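You operate a simulated robot arm through the tools that you are given. There is no shell and no other tool. Be economical: measure what you need, move in short steps, check, and stop when the job is done.

Carry out the task below with a simulated robot arm. There is one attempt and no reset: what you move stays moved.

TASK
Drop the green and black rings into the mint drawer, then open it.
Fine: lay the green ring in cell 1 and the black ring in cell 2 of the orange tray, then open the count slider and shut it again.

It is judged by the outcome, as a careful person would: the job done as asked, and still so three seconds after it is handed in. It fails if anything else is knocked over, pushed out of place, dropped, spilled or broken.

THE ROBOT
A 7-joint arm with a two-finger parallel gripper, fixed in place. Base frame: the origin is at the foot of the arm, x ahead of it, y to its left, z up; the work surface is at about z = -0.003. Lengths are in m, angles in rad, forces in N, time in s.
With the tool pointing down near the work surface it reaches from about 0.24 to 0.62 m from the base axis. Its first joint turns from -1.152 to 1.152 rad. Payload 2.6 kg.
Tool frame: the origin (TCP) lies between the finger pads and is the grasp point; the fingertips stand 0.03 m ahead of it; z points along the fingers, y is the line along which they close. The gripper opens to 0.094 m. The fingers are 0.028 m wide and 0.01 m thick; the gripper's body (0.05 by 0.096 m) begins 0.055 m behind the TCP.
Orientation is told as [roll, pitch, yaw] about the base's x, y, z axes, in that order, counted from this pose: with the fingers straight down and closing along the base's y, the tool's x points along the base's -x, its y along +y and its z along -z.

THE INTERFACE
- The arm moves only by the tool send_rows. Its argument "rows" is one flat list of numbers, 7 for each row, row after row: the opening, from 0 (shut) to 1 (fully open), then the shift along the tool's x, y, z in m, then the turn, a rotation vector about the tool's x, y, z in rad. In form: [fingers, tx, ty, tz, rx, ry, rz, fingers, tx, ty, tz, rx, ry, rz, ...]. A call has 1 to 12 rows; each row shifts and turns the commanded pose from where the row before left it, along the tool's axes as they then stand. A row lasts 0.2 s, in which the tool goes at most 0.05 m and 0.15 rad; a call with a longer step from one row to the next is refused whole, and so is a gripper value outside its range. A pose out of reach is approached as far as the arm can. The call stops where the force on the tool passes 40 N (or 10 N more than at its start, if that is more) or the arm is blocked; 0.2 s more then pass. The fingers move at their own pace (about 0.072 m/s each) and stop on an object; they squeeze with about 27 N. The grip force told is the motor's: it shows also when the fingers shut on nothing. Time passes only in rows, and 0.2 s behind the last, so rows that do not move let the fingers close. It gives the time, the measured TCP pose, the force on the tool (base axes), the opening and the grip force at its end, in the units of the frame above (readings bear some noise).
- Cameras (640 x 400 px; columns grow to the right, rows downward): "scene" is fixed at [0.0307, 0.4126, 0.5943]; the picture's right is [-0.88, -0.47, 0.00], its down [-0.22, 0.41, -0.89] and it looks along [0.42, -0.78, -0.46] (base axes); focal length 351 px, centre (320, 200). "wrist" rides on the gripper at [-0.037, 0, -0.058] in the tool frame; the picture's right is [0.00, -1.00, 0.00], its down [0.97, 0.00, -0.24] and it looks along [0.24, 0.00, 0.97] (tool axes); focal length 218 px, centre (320, 200).
- grab_frame(camera): a new picture of that camera. No time passes.
- measure_at(camera, pixels): for up to 12 pixels [column, row] of the newest picture of that camera ("zoom" is the newest enlarged one), the place [x, y, z] in the base frame of the surface seen there, good to about 0.003 m, but the place of the scene camera against the robot may be out by one fixed shift of up to 0.025 m in any direction. No time passes.
- close_up(camera, box): a new picture of the part [left, top, right, bottom] of that camera's present view, enlarged. No time passes.
- sign_off(): hands the job in; it is judged then, once.

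Work in short steps. Measure before you move; look again where a grasp or a placing could have gone wrong, and mend it. You have 80 turns and 38 pictures in all, those below and enlarged ones among them. Open the gripper and draw the arm clear of the work before you hand the job in, unless the task says otherwise; then end with one line.

The tools are called after "Emit:" by a JSON object that holds its "fn" and its "kwargs". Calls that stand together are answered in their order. send_rows: Moves the arm, as the interface text tells. Its arguments: {"type":"object","properties":{"rows":{"type":"array","items":{"type":"number"}}},"required":["rows"]} The other tools are called the same way: grab_frame (camera) takes a picture; measure_at (camera, pixels) gives the place of the surface under pixels of a picture; close_up (camera, box) takes an enlarged picture of a part of a camera's view; sign_off () hands the job in.

At the start:

```text
clock: 0.0
tcp_pos: [0.3954, -0.1794, 0.2526]
tcp_rot: [-0.004, 0.001, 0.0]
force: [-0.3, 0.4, -0.3]
finger_gap: 0.094
finger_force: 0.0
```

scene: 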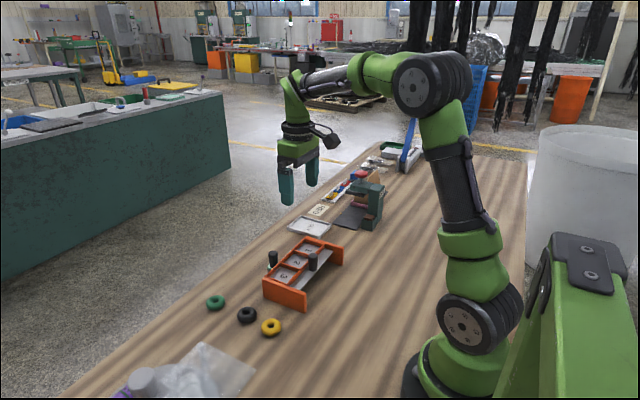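
wrist: 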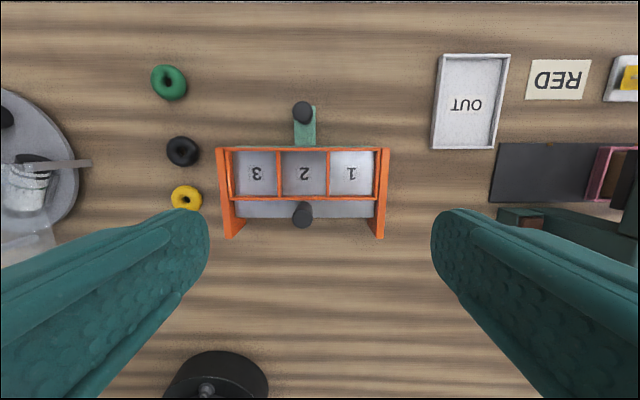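

The wrist picture shows the green (168,82), black (183,151) and yellow (186,198) rings and the orange tray with cells 3, 2, 1 and two knobs. I'll enlarge both views of the tray area.

Emit:
{"fn": "close_up", "kwargs": {"camera": "wrist", "box": [140, 50, 400, 250]}}

Emit:
{"fn": "close_up", "kwargs": {"camera": "scene", "box": [190, 210, 360, 350]}}

Emit:
{"fn": "measure_at", "kwargs": {"camera": "wrist", "pixels": [[168, 82], [183, 151], [186, 198], [302, 112], [302, 210], [258, 174], [304, 174], [351, 174], [305, 138], [300, 230], [225, 190], [381, 190]]}}

```text
2.00 times, centred on (270, 150) of wrist
```

zoom: 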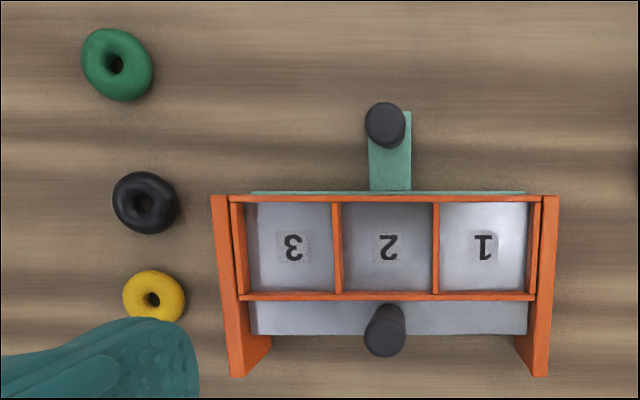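

```text
2.86 times, centred on (275, 280) of scene
```

zoom: 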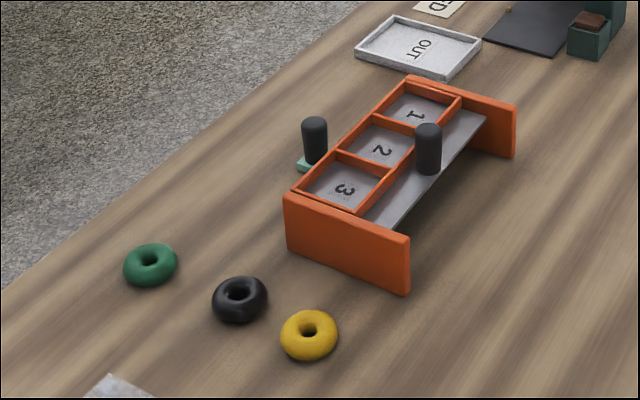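

```text
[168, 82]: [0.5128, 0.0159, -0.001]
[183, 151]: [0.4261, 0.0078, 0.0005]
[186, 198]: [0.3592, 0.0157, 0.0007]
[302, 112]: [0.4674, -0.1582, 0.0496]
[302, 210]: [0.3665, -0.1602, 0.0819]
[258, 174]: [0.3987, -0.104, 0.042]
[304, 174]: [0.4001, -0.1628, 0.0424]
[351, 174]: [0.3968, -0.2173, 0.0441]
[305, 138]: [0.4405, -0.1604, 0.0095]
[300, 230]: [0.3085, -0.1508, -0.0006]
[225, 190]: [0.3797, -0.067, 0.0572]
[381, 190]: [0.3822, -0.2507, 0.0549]
```

The mint drawer sits under the tray with its handle at +x, and the grey slider plate is the cell floor with its knob at -x. I'll move closer over the rings to measure them.

Emit:
{"fn": "send_rows", "kwargs": {"rows": [1, -0.015, 0.038, 0.014, 0, 0, 0, 1, -0.015, 0.038, 0.014, 0, 0, 0, 1, -0.015, 0.038, 0.014, 0, 0, 0, 1, -0.015, 0.038, 0.014, 0, 0, 0, 1, -0.015, 0.038, 0.014, 0, 0, 0, 1, 0, 0, 0, 0, 0, 0]}}

Emit:
{"fn": "grab_frame", "kwargs": {"camera": "wrist"}}

```text
clock: 1.4
tcp_pos: [0.4702, 0.0132, 0.1799]
tcp_rot: [-0.003, -0.002, 0.0]
force: [0.3, -0.2, 0.4]
finger_gap: 0.094
finger_force: 0.0
```

```text
33 pictures are left
```

wrist: 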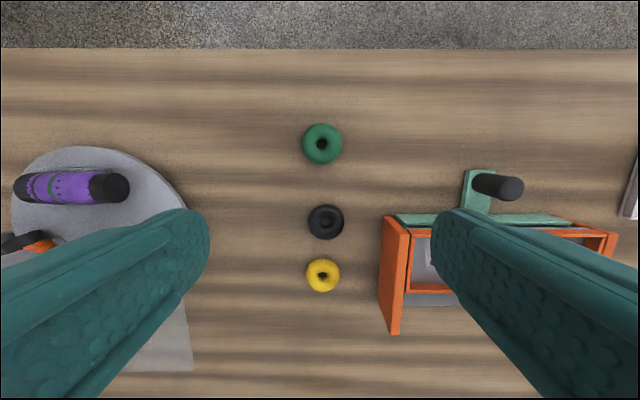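

I'll measure the ring edges, hole centres, and the top surfaces from this closer view.

Emit:
{"fn": "measure_at", "kwargs": {"camera": "wrist", "pixels": [[322, 144], [305, 144], [340, 144], [311, 144], [333, 144], [326, 222], [310, 222], [342, 222], [323, 128], [323, 161], [315, 222], [337, 222]]}}

Emit:
{"fn": "measure_at", "kwargs": {"camera": "wrist", "pixels": [[323, 275], [308, 275], [338, 275], [326, 207], [326, 237], [120, 188], [100, 180], [394, 250], [410, 250], [435, 292], [430, 300], [500, 187]]}}

```text
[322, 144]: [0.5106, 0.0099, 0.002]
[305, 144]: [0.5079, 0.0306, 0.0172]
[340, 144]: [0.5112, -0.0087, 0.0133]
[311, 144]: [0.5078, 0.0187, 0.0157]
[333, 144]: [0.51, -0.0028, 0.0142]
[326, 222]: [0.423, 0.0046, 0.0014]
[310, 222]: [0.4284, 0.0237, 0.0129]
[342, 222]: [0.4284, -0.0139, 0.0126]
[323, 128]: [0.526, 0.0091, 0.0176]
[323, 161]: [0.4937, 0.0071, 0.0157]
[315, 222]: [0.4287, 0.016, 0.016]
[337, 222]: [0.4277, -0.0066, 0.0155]
```

```text
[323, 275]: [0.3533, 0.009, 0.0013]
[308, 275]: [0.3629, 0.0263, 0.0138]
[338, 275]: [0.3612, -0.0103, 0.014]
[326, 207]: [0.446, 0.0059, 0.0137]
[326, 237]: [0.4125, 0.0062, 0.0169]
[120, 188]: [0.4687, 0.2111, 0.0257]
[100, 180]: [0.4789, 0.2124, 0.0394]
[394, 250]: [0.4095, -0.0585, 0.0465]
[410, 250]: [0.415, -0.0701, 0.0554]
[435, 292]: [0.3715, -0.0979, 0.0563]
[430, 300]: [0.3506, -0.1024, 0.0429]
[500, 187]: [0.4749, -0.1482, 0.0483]
```

Green ring centre ≈ (0.509, 0.010), diameter ≈ 0.04, thickness ≈ 0.018. I go over it, lower so the tips stand about 7 mm above the table, and close.

Emit:
{"fn": "send_rows", "kwargs": {"rows": [0.8, -0.0195, -0.0015, 0, 0, 0, 0, 0.8, -0.0195, -0.0015, 0, 0, 0, 0, 0.8, 0, 0, 0.03, 0, 0, 0, 0.8, 0, 0, 0.03, 0, 0, 0, 0.8, 0, 0, 0.03, 0, 0, 0, 0.8, 0, 0, 0.03, 0, 0, 0, 0.8, 0, 0, 0.026, 0, 0, 0, 0.8, 0, 0, 0, 0, 0, 0]}}

Emit:
{"fn": "grab_frame", "kwargs": {"camera": "wrist"}}

```text
clock: 3.2
tcp_pos: [0.5092, 0.0066, 0.0345]
tcp_rot: [-0.003, 0.0, -0.001]
force: [0.7, 0.4, 0.1]
finger_gap: 0.075
finger_force: 0.0
```

```text
32 pictures are left
```

wrist: 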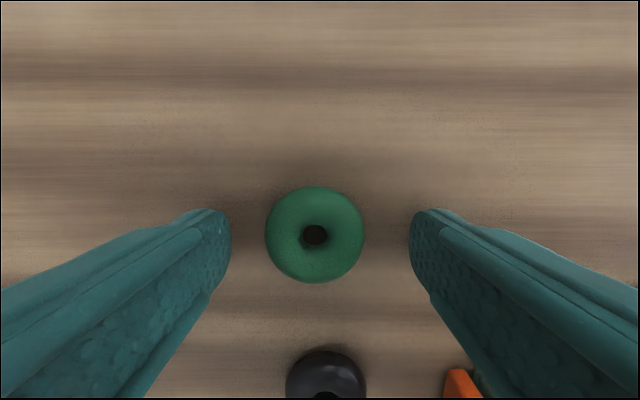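

The ring at (314,236) is between the tips, offset about 2 mm to +y. I shift and close.

Emit:
{"fn": "send_rows", "kwargs": {"rows": [0.8, 0, 0.0025, 0, 0, 0, 0, 0.2, 0, 0, 0, 0, 0, 0, 0.2, 0, 0, 0, 0, 0, 0, 0.2, 0, 0, 0, 0, 0, 0, 0.2, 0, 0, 0, 0, 0, 0]}}

```text
clock: 4.4
tcp_pos: [0.5095, 0.0107, 0.0344]
tcp_rot: [-0.004, -0.001, 0.001]
force: [0.4, -0.6, -0.8]
finger_gap: 0.041
finger_force: 27.5
```

Gripped at 0.041 m. I lift and travel to above cell 1, then look.

Emit:
{"fn": "send_rows", "kwargs": {"rows": [0.2, 0, 0, -0.03, 0, 0, 0, 0.2, 0, 0, -0.045, 0, 0, 0, 0.2, 0, 0, -0.045, 0, 0, 0, 0.2, 0.0185, -0.038, 0, 0, 0, 0, 0.2, 0.0185, -0.038, 0, 0, 0, 0, 0.2, 0.0185, -0.038, 0, 0, 0, 0, 0.2, 0.0185, -0.038, 0, 0, 0, 0, 0.2, 0.0185, -0.038, 0, 0, 0, 0, 0.2, 0.0185, -0.038, 0, 0, 0, 0, 0.2, 0, 0, 0, 0, 0, 0]}}

Emit:
{"fn": "grab_frame", "kwargs": {"camera": "wrist"}}

```text
clock: 6.6
tcp_pos: [0.3984, -0.2175, 0.1549]
tcp_rot: [-0.003, 0.0, 0.0]
force: [-0.1, 0.4, 0.6]
finger_gap: 0.0413
finger_force: 27.0
```

```text
31 pictures are left
```

wrist: 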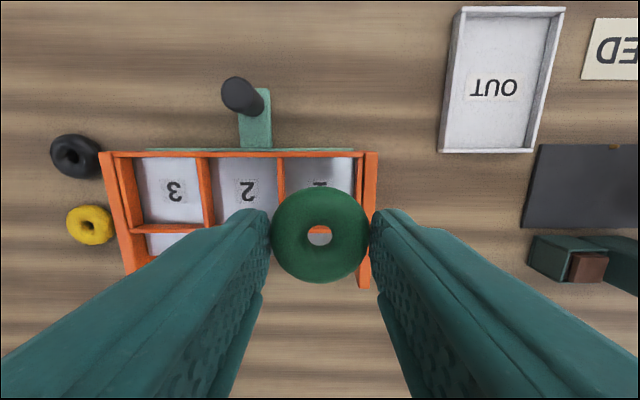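

Ring held. I measure the frame walls around cell 1 in this picture.

Emit:
{"fn": "measure_at", "kwargs": {"camera": "wrist", "pixels": [[281, 170], [206, 180], [356, 175], [370, 175], [250, 155], [330, 155], [182, 228], [245, 190], [174, 190], [320, 170], [260, 95], [255, 130]]}}

Emit:
{"fn": "close_up", "kwargs": {"camera": "wrist", "box": [90, 60, 400, 300]}}

```text
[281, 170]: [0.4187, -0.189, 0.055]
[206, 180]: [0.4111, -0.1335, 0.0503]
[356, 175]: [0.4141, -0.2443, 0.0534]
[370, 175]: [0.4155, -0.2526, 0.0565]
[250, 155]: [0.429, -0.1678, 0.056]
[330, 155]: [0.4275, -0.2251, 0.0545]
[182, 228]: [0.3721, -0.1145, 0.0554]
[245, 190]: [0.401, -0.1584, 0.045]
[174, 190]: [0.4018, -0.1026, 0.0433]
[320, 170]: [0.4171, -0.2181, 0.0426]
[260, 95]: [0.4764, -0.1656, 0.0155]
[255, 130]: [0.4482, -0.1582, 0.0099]
```

```text
1.67 times, centred on (245, 180) of wrist
```

zoom: 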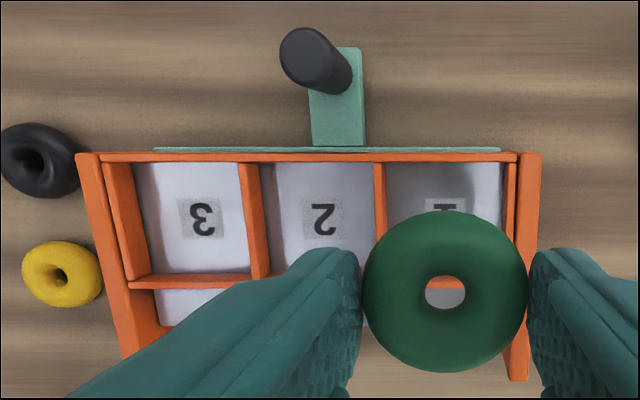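

Cell 1 centre ≈ (0.400, -0.216), wall tops at z≈0.056. I lower until the tips are just above the walls (TCP z≈0.088).

Emit:
{"fn": "send_rows", "kwargs": {"rows": [0.2, -0.0016, 0.0017, 0.03, 0, 0, 0, 0.2, 0, 0, 0.025, 0, 0, 0, 0.2, 0, 0, 0.012, 0, 0, 0, 0.2, 0, 0, 0, 0, 0, 0]}}

Emit:
{"fn": "grab_frame", "kwargs": {"camera": "wrist"}}

Emit:
{"fn": "close_up", "kwargs": {"camera": "scene", "box": [235, 190, 375, 320]}}

```text
clock: 7.6
tcp_pos: [0.4002, -0.2162, 0.0896]
tcp_rot: [-0.001, 0.0, 0.001]
force: [-0.8, 0.0, 0.3]
finger_gap: 0.0411
finger_force: 27.3
```

```text
29 pictures are left
```

wrist: 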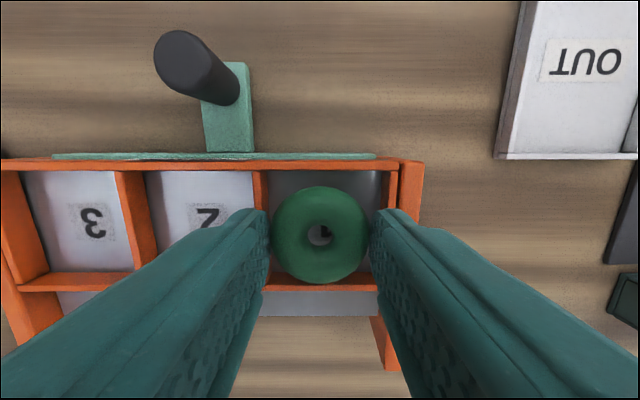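

```text
3.08 times, centred on (305, 255) of scene
```

zoom: 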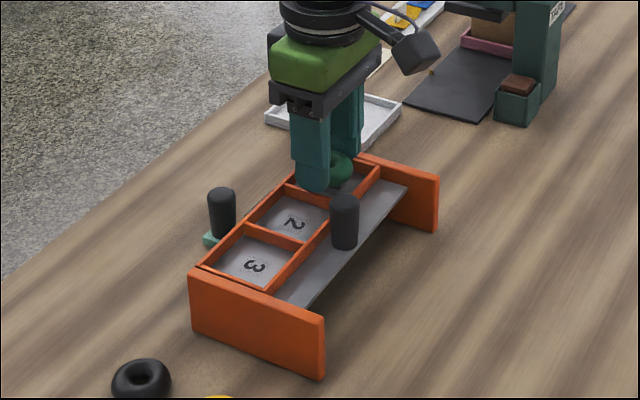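

The ring seems a bit close to the divider and near wall; I measure the walls here.

Emit:
{"fn": "measure_at", "kwargs": {"camera": "wrist", "pixels": [[261, 190], [267, 190], [385, 178], [391, 190], [405, 190], [330, 165], [330, 172], [330, 287], [300, 288], [290, 235], [350, 235], [205, 280]]}}

Emit:
{"fn": "close_up", "kwargs": {"camera": "wrist", "box": [230, 140, 430, 310]}}

```text
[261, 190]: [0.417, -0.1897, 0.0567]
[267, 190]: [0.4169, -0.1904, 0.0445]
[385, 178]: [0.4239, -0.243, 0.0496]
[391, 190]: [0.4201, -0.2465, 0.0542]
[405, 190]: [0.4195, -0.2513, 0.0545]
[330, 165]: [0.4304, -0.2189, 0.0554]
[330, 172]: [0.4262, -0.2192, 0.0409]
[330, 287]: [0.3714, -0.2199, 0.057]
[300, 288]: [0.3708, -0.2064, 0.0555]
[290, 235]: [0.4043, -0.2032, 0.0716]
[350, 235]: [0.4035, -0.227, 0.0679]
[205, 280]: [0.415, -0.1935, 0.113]
```

```text
2.35 times, centred on (330, 225) of wrist
```

zoom: 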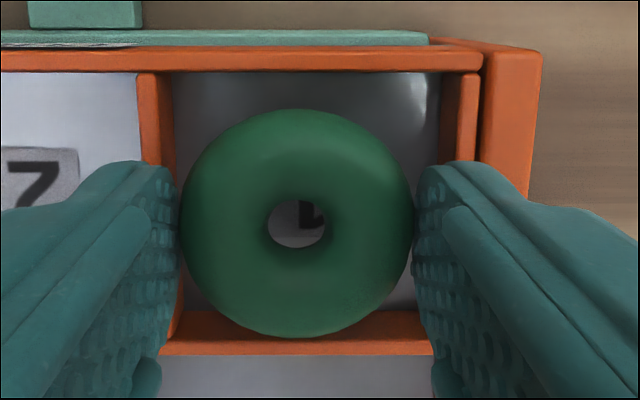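

Cell centre is (0.4008, -0.2176). I nudge 1.5 mm and release, then rise.

Emit:
{"fn": "send_rows", "kwargs": {"rows": [0.2, -0.0012, -0.0015, 0, 0, 0, 0, 0.2, 0, 0, 0.0005, 0, 0, 0, 0.7, 0, 0, 0, 0, 0, 0, 0.7, 0, 0, 0, 0, 0, 0, 0.7, 0, 0, -0.03, 0, 0, 0, 0.7, 0, 0, -0.045, 0, 0, 0, 0.7, 0, 0, 0, 0, 0, 0]}}

Emit:
{"fn": "grab_frame", "kwargs": {"camera": "wrist"}}

```text
clock: 9.2
tcp_pos: [0.4005, -0.2171, 0.1636]
tcp_rot: [-0.003, 0.0, 0.0]
force: [0.2, 0.4, 0.3]
finger_gap: 0.0659
finger_force: 0.1
```

```text
26 pictures are left
```

wrist: 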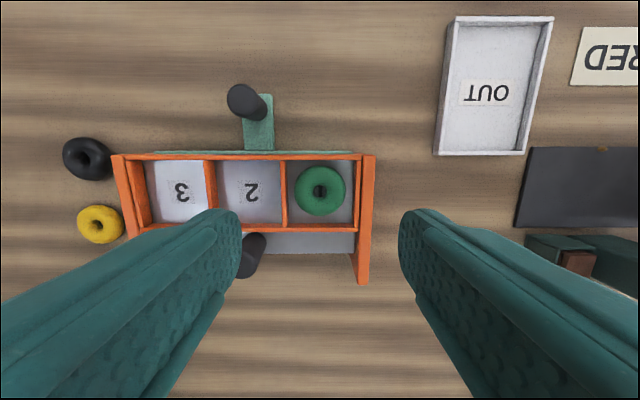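

Green lies flat in cell 1 at (320,190). Next I go to the black ring at ≈ (0.4285, 0.005), lower, and look before closing.

Emit:
{"fn": "send_rows", "kwargs": {"rows": [0.7, -0.0056, 0.0444, 0, 0, 0, 0, 0.7, -0.0056, 0.0444, 0, 0, 0, 0, 0.7, -0.0056, 0.0444, 0, 0, 0, 0, 0.7, -0.0056, 0.0444, 0, 0, 0, 0, 0.7, -0.0056, 0.0444, 0, 0, 0, 0, 0.7, 0, 0, 0.04, 0, 0, 0, 0.7, 0, 0, 0.04, 0, 0, 0, 0.7, 0, 0, 0.03, 0, 0, 0, 0.7, 0, 0, 0.0195, 0, 0, 0, 0.7, 0, 0, 0, 0, 0, 0]}}

Emit:
{"fn": "grab_frame", "kwargs": {"camera": "wrist"}}

```text
clock: 11.4
tcp_pos: [0.4285, 0.0036, 0.0329]
tcp_rot: [-0.005, 0.0, -0.001]
force: [-0.2, 0.9, 0.4]
finger_gap: 0.0658
finger_force: 0.1
```

```text
25 pictures are left
```

wrist: 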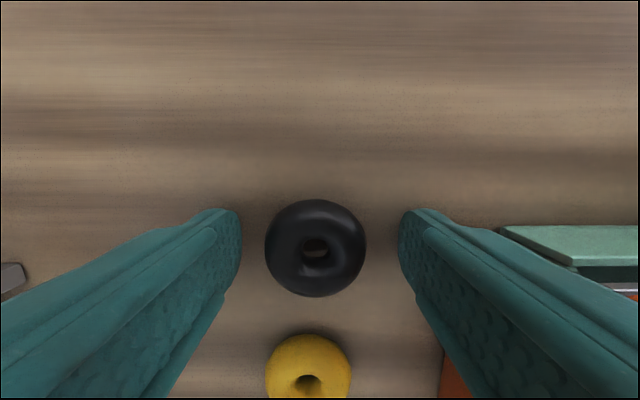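

The black ring centre is at (315,248), wanted (320,235): I shift −5 mm in x and +2 mm in y, close, and lift.

Emit:
{"fn": "send_rows", "kwargs": {"rows": [0.7, 0.0052, 0.002, -0.001, 0, 0, 0, 0.7, 0, 0, 0, 0, 0, 0, 0.2, 0, 0, 0, 0, 0, 0, 0.2, 0, 0, 0, 0, 0, 0, 0.2, 0, 0, 0, 0, 0, 0, 0.2, 0, 0, 0, 0, 0, 0, 0.2, 0, 0, -0.03, 0, 0, 0, 0.2, 0, 0, -0.045, 0, 0, 0, 0.2, 0, 0, -0.045, 0, 0, 0, 0.2, 0, 0, 0, 0, 0, 0]}}

```text
clock: 13.6
tcp_pos: [0.422, 0.0062, 0.154]
tcp_rot: [-0.004, 0.0, 0.001]
force: [0.9, 0.2, 0.4]
finger_gap: 0.0411
finger_force: 26.6
```

Holding the black ring. I travel to above cell 2 (0.4008, -0.1617) and lower to the tips just above the walls.

Emit:
{"fn": "send_rows", "kwargs": {"rows": [0.2, 0.0053, -0.042, 0, 0, 0, 0, 0.2, 0.0053, -0.042, 0, 0, 0, 0, 0.2, 0.0053, -0.042, 0, 0, 0, 0, 0.2, 0.0053, -0.042, 0, 0, 0, 0, 0.2, 0, 0, 0.03, 0, 0, 0, 0.2, 0, 0, 0.025, 0, 0, 0, 0.2, 0, 0, 0.01, 0, 0, 0, 0.2, 0, 0, 0, 0, 0, 0]}}

Emit:
{"fn": "grab_frame", "kwargs": {"camera": "wrist"}}

```text
clock: 15.4
tcp_pos: [0.4034, -0.1606, 0.0886]
tcp_rot: [-0.003, 0.0, -0.001]
force: [-0.6, -0.4, 0.0]
finger_gap: 0.041
finger_force: 26.9
```

```text
24 pictures are left
```

wrist: 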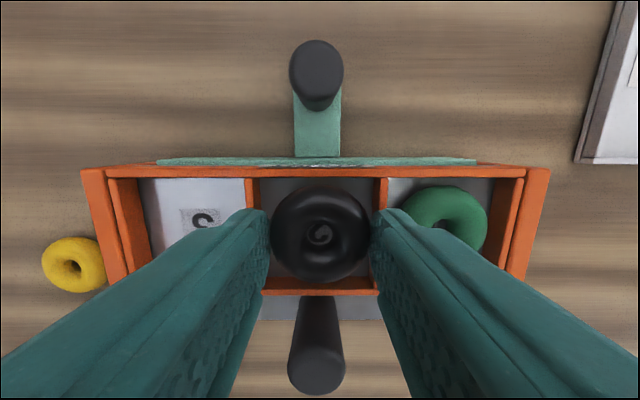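

The ring is centred in cell 2 (dividers at columns 253 and 381). I shift −2 mm in x, release with a small opening and rise.

Emit:
{"fn": "send_rows", "kwargs": {"rows": [0.2, 0.002, 0.0005, 0, 0, 0, 0, 0.2, 0, 0, 0, 0, 0, 0, 0.53, 0, 0, 0, 0, 0, 0, 0.53, 0, 0, 0, 0, 0, 0, 0.53, 0, 0, -0.03, 0, 0, 0, 0.53, 0, 0, -0.045, 0, 0, 0, 0.53, 0, 0, -0.03, 0, 0, 0, 0.53, 0.0, 0.0, 0, 0, 0, 0]}}

Emit:
{"fn": "grab_frame", "kwargs": {"camera": "wrist"}}

Emit:
{"fn": "close_up", "kwargs": {"camera": "scene", "box": [235, 210, 375, 320]}}

```text
clock: 17.2
tcp_pos: [0.3986, -0.1616, 0.1943]
tcp_rot: [-0.003, 0.001, 0.002]
force: [0.4, -0.6, 0.2]
finger_gap: 0.0499
finger_force: 0.0
```

```text
23 pictures are left
```

wrist: 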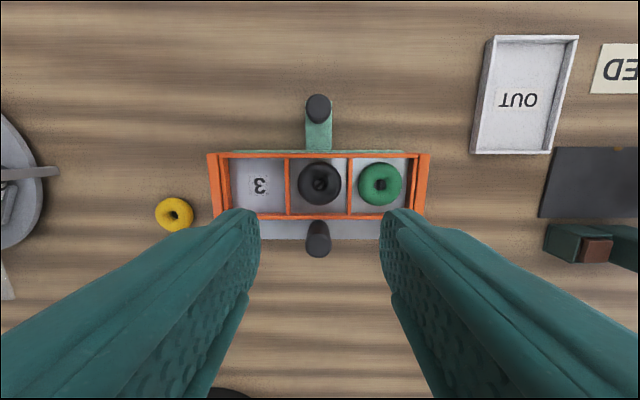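

```text
3.64 times, centred on (305, 265) of scene
```

zoom: 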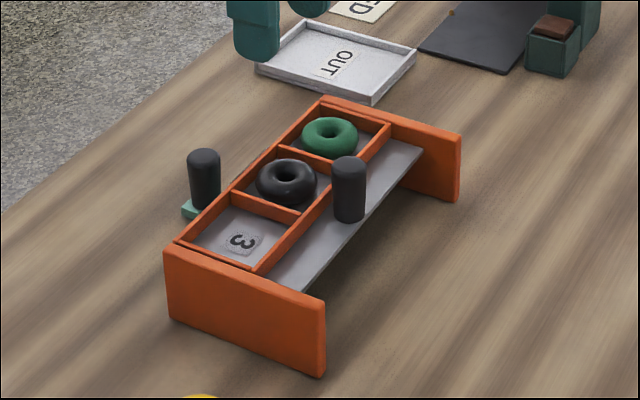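

Both rings lie in their cells. Now I measure the slider knob (318,238), slider plate and drawer handle.

Emit:
{"fn": "measure_at", "kwargs": {"camera": "wrist", "pixels": [[318, 226], [309, 232], [327, 232], [318, 222], [318, 250], [290, 236], [340, 217], [318, 105], [310, 105], [327, 105], [318, 97], [318, 140]]}}

Emit:
{"fn": "close_up", "kwargs": {"camera": "wrist", "box": [200, 80, 440, 270]}}

```text
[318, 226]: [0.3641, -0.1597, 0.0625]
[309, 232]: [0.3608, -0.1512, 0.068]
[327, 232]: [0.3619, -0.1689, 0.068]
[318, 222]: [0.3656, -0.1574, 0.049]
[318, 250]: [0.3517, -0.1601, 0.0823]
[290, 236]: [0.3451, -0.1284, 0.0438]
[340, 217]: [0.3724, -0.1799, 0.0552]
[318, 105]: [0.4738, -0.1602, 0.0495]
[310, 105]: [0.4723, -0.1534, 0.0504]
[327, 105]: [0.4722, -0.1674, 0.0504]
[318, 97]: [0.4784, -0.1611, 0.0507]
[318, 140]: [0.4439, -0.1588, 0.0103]
```

```text
2.11 times, centred on (320, 175) of wrist
```

zoom: 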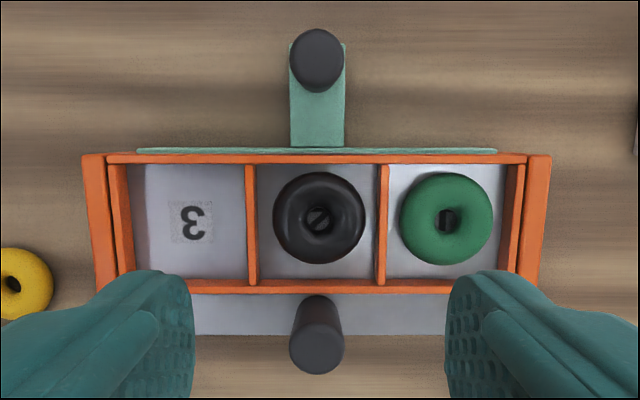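

Slider knob axis ≈ (0.356, -0.160), z 0.043–0.082. I go above it and lower with tips at z≈0.062, clear of the frame wall, then close.

Emit:
{"fn": "send_rows", "kwargs": {"rows": [0.53, 0.0426, 0.0016, 0, 0, 0, 0, 0.53, 0, 0, 0.04, 0, 0, 0, 0.53, 0, 0, 0.04, 0, 0, 0, 0.53, 0, 0, 0.022, 0, 0, 0, 0.53, 0, 0, 0, 0, 0, 0]}}

Emit:
{"fn": "grab_frame", "kwargs": {"camera": "wrist"}}

```text
clock: 18.4
tcp_pos: [0.3585, -0.159, 0.0924]
tcp_rot: [-0.004, 0.0, 0.0]
force: [0.4, 0.9, 0.3]
finger_gap: 0.0498
finger_force: 0.0
```

```text
20 pictures are left
```

wrist: 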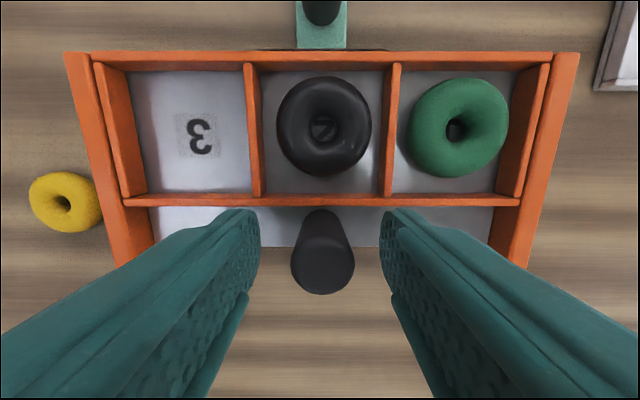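

The knob (323,263) is between the fingers. I close on it and pull 2 cm toward -x to test.

Emit:
{"fn": "send_rows", "kwargs": {"rows": [0.53, 0.0015, 0, 0, 0, 0, 0, 0, 0, 0, 0, 0, 0, 0, 0, 0, 0, 0, 0, 0, 0, 0, 0, 0, 0, 0, 0, 0, 0, 0, 0, 0, 0, 0, 0, 0, 0.007, 0, 0, 0, 0, 0, 0, 0.007, 0, 0, 0, 0, 0, 0, 0.007, 0, 0, 0, 0, 0, 0, 0, 0, 0, 0, 0, 0]}}

Emit:
{"fn": "close_up", "kwargs": {"camera": "scene", "box": [235, 210, 375, 320]}}

```text
clock: 20.4
tcp_pos: [0.3364, -0.1592, 0.0921]
tcp_rot: [-0.002, 0.0, 0.0]
force: [1.1, -7.9, -8.3]
finger_gap: 0.0225
finger_force: 44.7
```

```text
3.64 times, centred on (305, 265) of scene
```

zoom: 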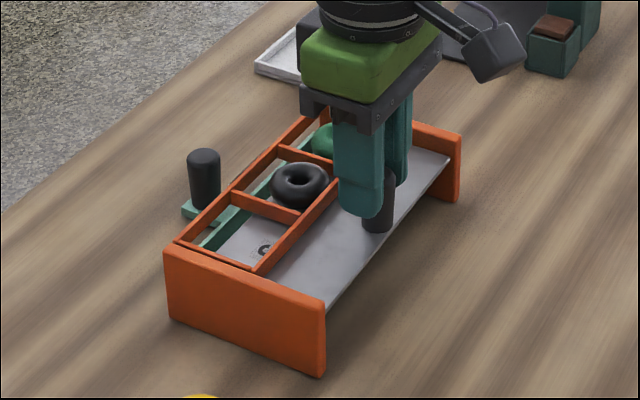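

The slider follows and the drawer shows below. I continue pulling in small steps.

Emit:
{"fn": "send_rows", "kwargs": {"rows": [0, 0.006, 0, 0, 0, 0, 0, 0, 0.006, 0, 0, 0, 0, 0, 0, 0.006, 0, 0, 0, 0, 0, 0, 0.006, 0, 0, 0, 0, 0, 0, 0.006, 0, 0, 0, 0, 0, 0, 0, 0, 0, 0, 0, 0]}}

Emit:
{"fn": "close_up", "kwargs": {"camera": "scene", "box": [235, 210, 375, 320]}}

```text
clock: 21.8
tcp_pos: [0.3058, -0.1595, 0.0922]
tcp_rot: [-0.004, 0.001, 0.0]
force: [0.3, -11.1, -16.0]
finger_gap: 0.0231
finger_force: 45.3
```

```text
3.64 times, centred on (305, 265) of scene
```

zoom: 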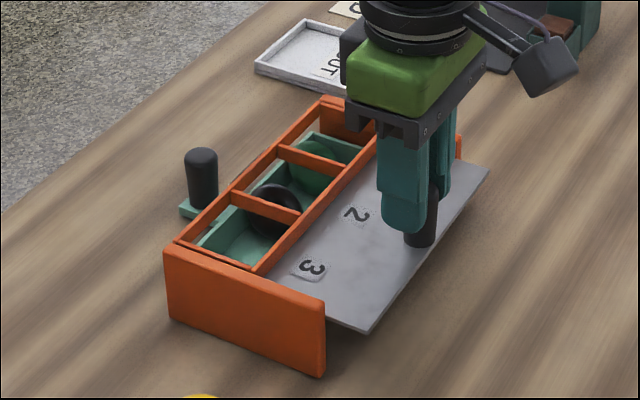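

Both rings seem to have dropped. I check in the wrist view whether the slider is fully open.

Emit:
{"fn": "grab_frame", "kwargs": {"camera": "wrist"}}

```text
17 pictures are left
```

wrist: 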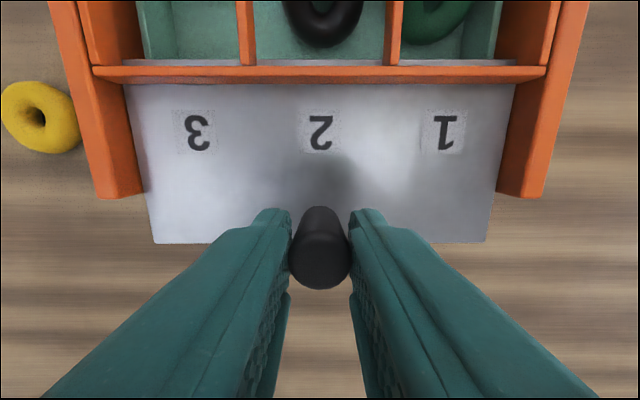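

The plate's edge still shows ~4 mm at the near wall; I pull a little further to the stop.

Emit:
{"fn": "send_rows", "kwargs": {"rows": [0, 0.003, 0, 0, 0, 0, 0, 0, 0.003, 0, 0, 0, 0, 0, 0, 0.003, 0, 0, 0, 0, 0, 0, 0, 0, 0, 0, 0, 0]}}

Emit:
{"fn": "grab_frame", "kwargs": {"camera": "wrist"}}

```text
clock: 22.8
tcp_pos: [0.2969, -0.1602, 0.0924]
tcp_rot: [-0.003, -0.001, 0.0]
force: [-0.2, -13.5, -17.7]
finger_gap: 0.0229
finger_force: 45.6
```

```text
16 pictures are left
```

wrist: 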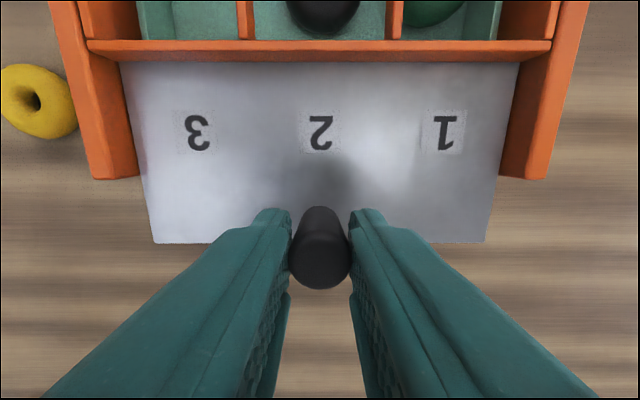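

Fully open; rings are in the drawer. I push the slider back shut.

Emit:
{"fn": "send_rows", "kwargs": {"rows": [0, -0.008, 0, 0, 0, 0, 0, 0, -0.008, 0, 0, 0, 0, 0, 0, -0.008, 0, 0, 0, 0, 0, 0, -0.008, 0, 0, 0, 0, 0, 0, -0.008, 0, 0, 0, 0, 0, 0, -0.008, 0, 0, 0, 0, 0, 0, -0.006, 0, 0, 0, 0, 0, 0, -0.004, 0, 0, 0, 0, 0, 0, -0.002, 0, 0, 0, 0, 0, 0, 0, 0, 0, 0, 0, 0]}}

Emit:
{"fn": "grab_frame", "kwargs": {"camera": "wrist"}}

```text
clock: 25.0
tcp_pos: [0.3569, -0.1605, 0.0913]
tcp_rot: [-0.004, 0.001, 0.0]
force: [-6.5, -10.8, -3.6]
finger_gap: 0.023
finger_force: 45.3
```

```text
15 pictures are left
```

wrist: 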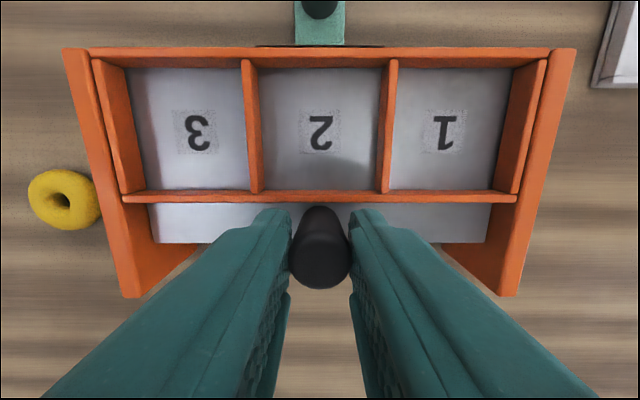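

Cells are empty and floored again, with a small contact force at the stop (−6.5 N): the slider is shut. I release, rise, and head above the drawer knob (0.4725, -0.160).

Emit:
{"fn": "send_rows", "kwargs": {"rows": [0.5, 0, 0, 0, 0, 0, 0, 0.5, 0, 0, 0, 0, 0, 0, 0.5, 0, 0, -0.035, 0, 0, 0, 0.5, 0, 0, -0.045, 0, 0, 0, 0.5, -0.035, 0, 0, 0, 0, 0, 0.5, -0.035, 0, 0, 0, 0, 0, 0.5, -0.025, 0, 0, 0, 0, 0, 0.5, 0, 0, 0, 0, 0, 0]}}

Emit:
{"fn": "grab_frame", "kwargs": {"camera": "wrist"}}

Emit:
{"fn": "close_up", "kwargs": {"camera": "scene", "box": [235, 210, 375, 320]}}

```text
clock: 26.8
tcp_pos: [0.4527, -0.1591, 0.1726]
tcp_rot: [-0.003, -0.001, -0.001]
force: [-0.2, 0.0, 0.3]
finger_gap: 0.047
finger_force: 0.2
```

```text
14 pictures are left
```

wrist: 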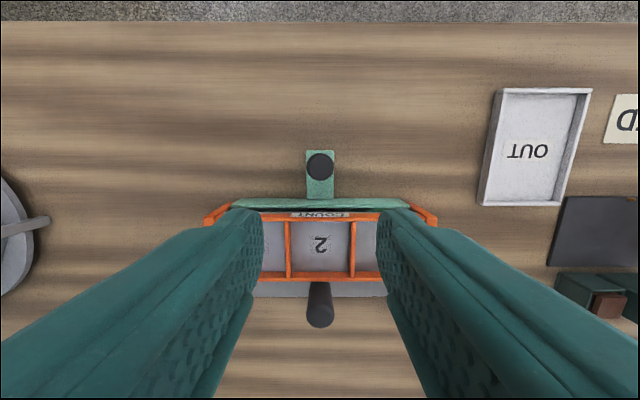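

```text
3.64 times, centred on (305, 265) of scene
```

zoom: 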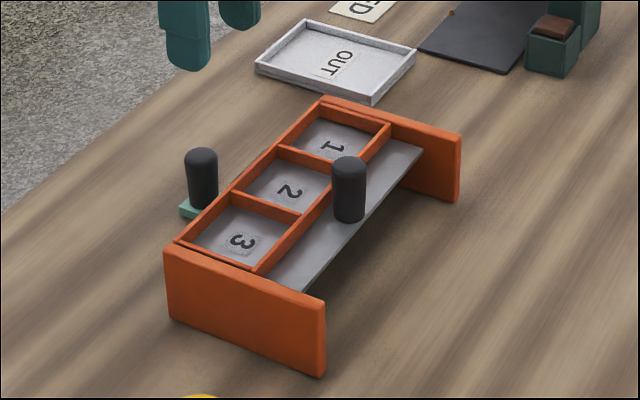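

The "COUNT" label confirms the slider. Now I measure the drawer knob (320,166) and handle plate.

Emit:
{"fn": "measure_at", "kwargs": {"camera": "wrist", "pixels": [[320, 166], [309, 166], [331, 166], [320, 155], [320, 178], [320, 190], [320, 203], [250, 203]]}}

```text
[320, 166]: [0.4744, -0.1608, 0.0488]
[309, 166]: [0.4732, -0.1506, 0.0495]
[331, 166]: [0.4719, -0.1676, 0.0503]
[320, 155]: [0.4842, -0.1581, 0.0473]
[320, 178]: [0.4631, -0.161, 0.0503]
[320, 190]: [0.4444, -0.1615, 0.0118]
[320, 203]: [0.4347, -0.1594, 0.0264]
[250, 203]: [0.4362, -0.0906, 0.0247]
```

Knob centre ≈ (0.474, -0.160), z 0.011–0.050. I go over, lower to TCP z≈0.048 and close.

Emit:
{"fn": "send_rows", "kwargs": {"rows": [0.5, -0.021, -0.001, 0, 0, 0, 0, 0.5, 0, 0, 0.04, 0, 0, 0, 0.5, 0, 0, 0.04, 0, 0, 0, 0.5, 0, 0, 0.03, 0, 0, 0, 0.5, 0, 0, 0.0145, 0, 0, 0, 0.5, 0, 0, 0, 0, 0, 0, 0, 0, 0, 0, 0, 0, 0, 0, 0, 0, 0, 0, 0, 0, 0, 0, 0, 0, 0, 0, 0, 0, 0, 0, 0, 0, 0, 0]}}

Emit:
{"fn": "grab_frame", "kwargs": {"camera": "wrist"}}

```text
clock: 29.0
tcp_pos: [0.4737, -0.1595, 0.0474]
tcp_rot: [-0.001, 0.0, -0.001]
force: [0.5, 3.4, -5.6]
finger_gap: 0.0231
finger_force: 44.7
```

```text
12 pictures are left
```

wrist: 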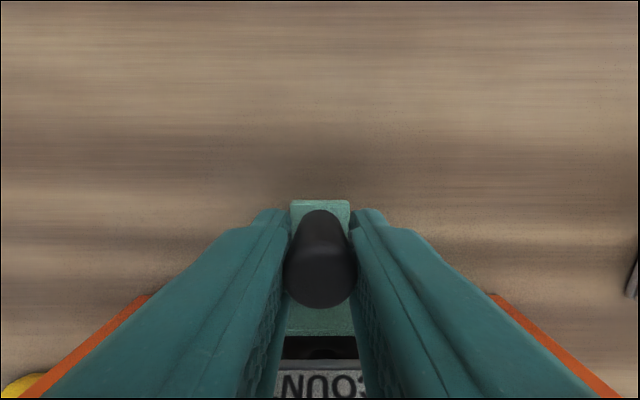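

The drawer knob is gripped. I pull it toward +x in small steps.

Emit:
{"fn": "send_rows", "kwargs": {"rows": [0, -0.006, 0, 0, 0, 0, 0, 0, -0.006, 0, 0, 0, 0, 0, 0, -0.006, 0, 0, 0, 0, 0, 0, -0.006, 0, 0, 0, 0, 0, 0, -0.006, 0, 0, 0, 0, 0, 0, -0.006, 0, 0, 0, 0, 0, 0, -0.006, 0, 0, 0, 0, 0, 0, 0, 0, 0, 0, 0, 0]}}

Emit:
{"fn": "close_up", "kwargs": {"camera": "scene", "box": [215, 200, 375, 320]}}

```text
clock: 30.8
tcp_pos: [0.5158, -0.1602, 0.0484]
tcp_rot: [-0.001, -0.001, 0.0]
force: [0.3, 7.6, -2.4]
finger_gap: 0.0228
finger_force: 44.5
```

```text
3.33 times, centred on (295, 260) of scene
```

zoom: 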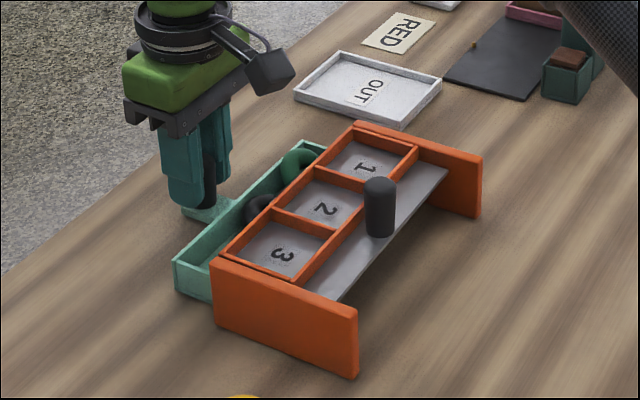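

The drawer slides and the rings show in it. I pull about 18 mm more, matching the cell depth.

Emit:
{"fn": "send_rows", "kwargs": {"rows": [0, -0.005, 0, 0, 0, 0, 0, 0, -0.005, 0, 0, 0, 0, 0, 0, -0.004, 0, 0, 0, 0, 0, 0, -0.004, 0, 0, 0, 0, 0, 0, 0, 0, 0, 0, 0, 0]}}

Emit:
{"fn": "close_up", "kwargs": {"camera": "scene", "box": [215, 200, 375, 320]}}

Emit:
{"fn": "grab_frame", "kwargs": {"camera": "wrist"}}

```text
clock: 32.0
tcp_pos: [0.5332, -0.1601, 0.048]
tcp_rot: [-0.001, 0.0, 0.003]
force: [0.5, 13.4, -7.4]
finger_gap: 0.0232
finger_force: 44.9
```

```text
3.33 times, centred on (295, 260) of scene
```

zoom: 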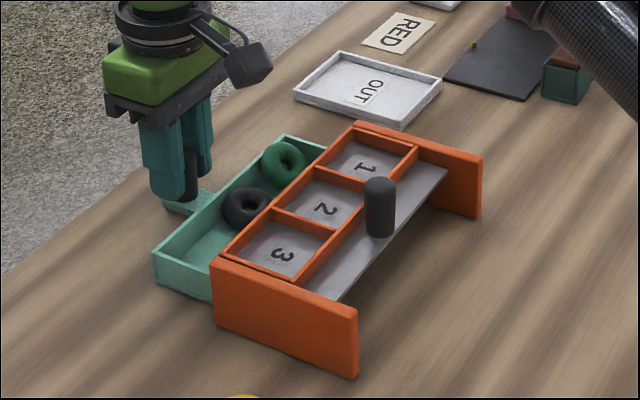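

```text
9 pictures are left
```

wrist: 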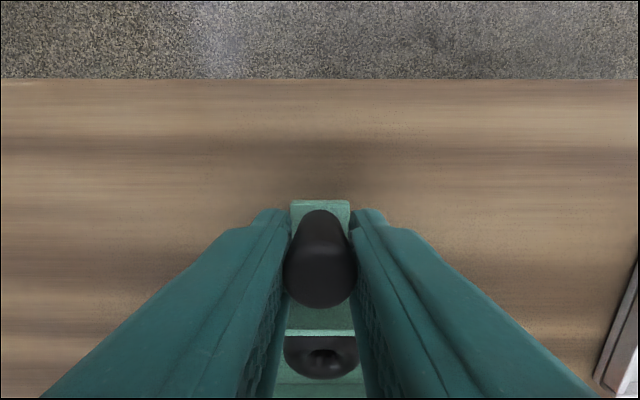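

Rings are in the open drawer. I pull 4 mm more for margin, release, and rise clear.

Emit:
{"fn": "send_rows", "kwargs": {"rows": [0, -0.002, 0, 0, 0, 0, 0, 0, -0.002, 0, 0, 0, 0, 0, 0, 0, 0, 0, 0, 0, 0, 0.4, 0, 0, 0, 0, 0, 0, 0.4, 0, 0, 0, 0, 0, 0, 0.4, 0, 0, -0.03, 0, 0, 0, 0.4, 0, 0, -0.045, 0, 0, 0, 0.4, 0.02, 0, -0.04, 0, 0, 0, 1, 0.04, 0, -0.02, 0, 0, 0, 1, 0.03, 0, 0, 0, 0, 0, 1, 0, 0, 0, 0, 0, 0]}}

Emit:
{"fn": "grab_frame", "kwargs": {"camera": "wrist"}}

Emit:
{"fn": "grab_frame", "kwargs": {"camera": "scene"}}

```text
clock: 34.4
tcp_pos: [0.4473, -0.161, 0.1842]
tcp_rot: [-0.004, -0.001, 0.001]
force: [0.0, -0.3, 0.0]
finger_gap: 0.0939
finger_force: 0.1
```

```text
8 pictures are left
```

wrist: 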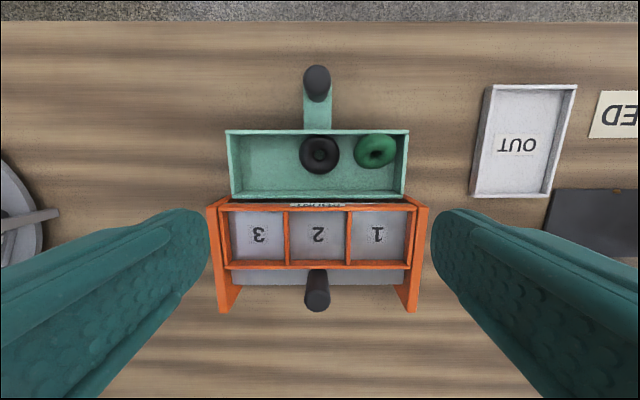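

```text
7 pictures are left
```

scene: 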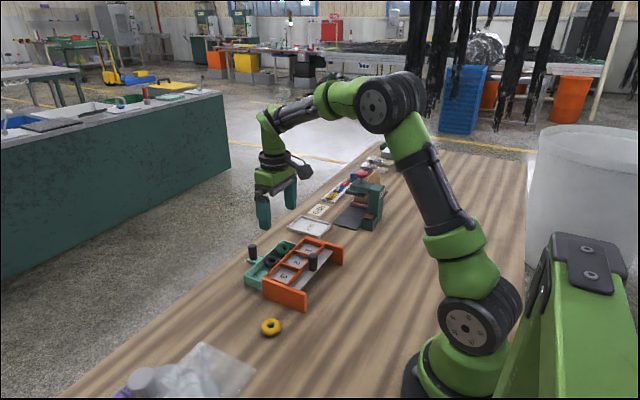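

The drawer is open with the black ring (319,155) and green ring (375,151) inside. The slider is shut, the yellow ring is untouched, and the arm is clear with the gripper open, so I hand it in.

Emit:
{"fn": "sign_off", "kwargs": {}}

```text
The job is handed in.
```

The green and black rings are in the mint drawer, dropped through cells 1 and 2 by opening the count slider; the slider is shut again and the drawer is open.
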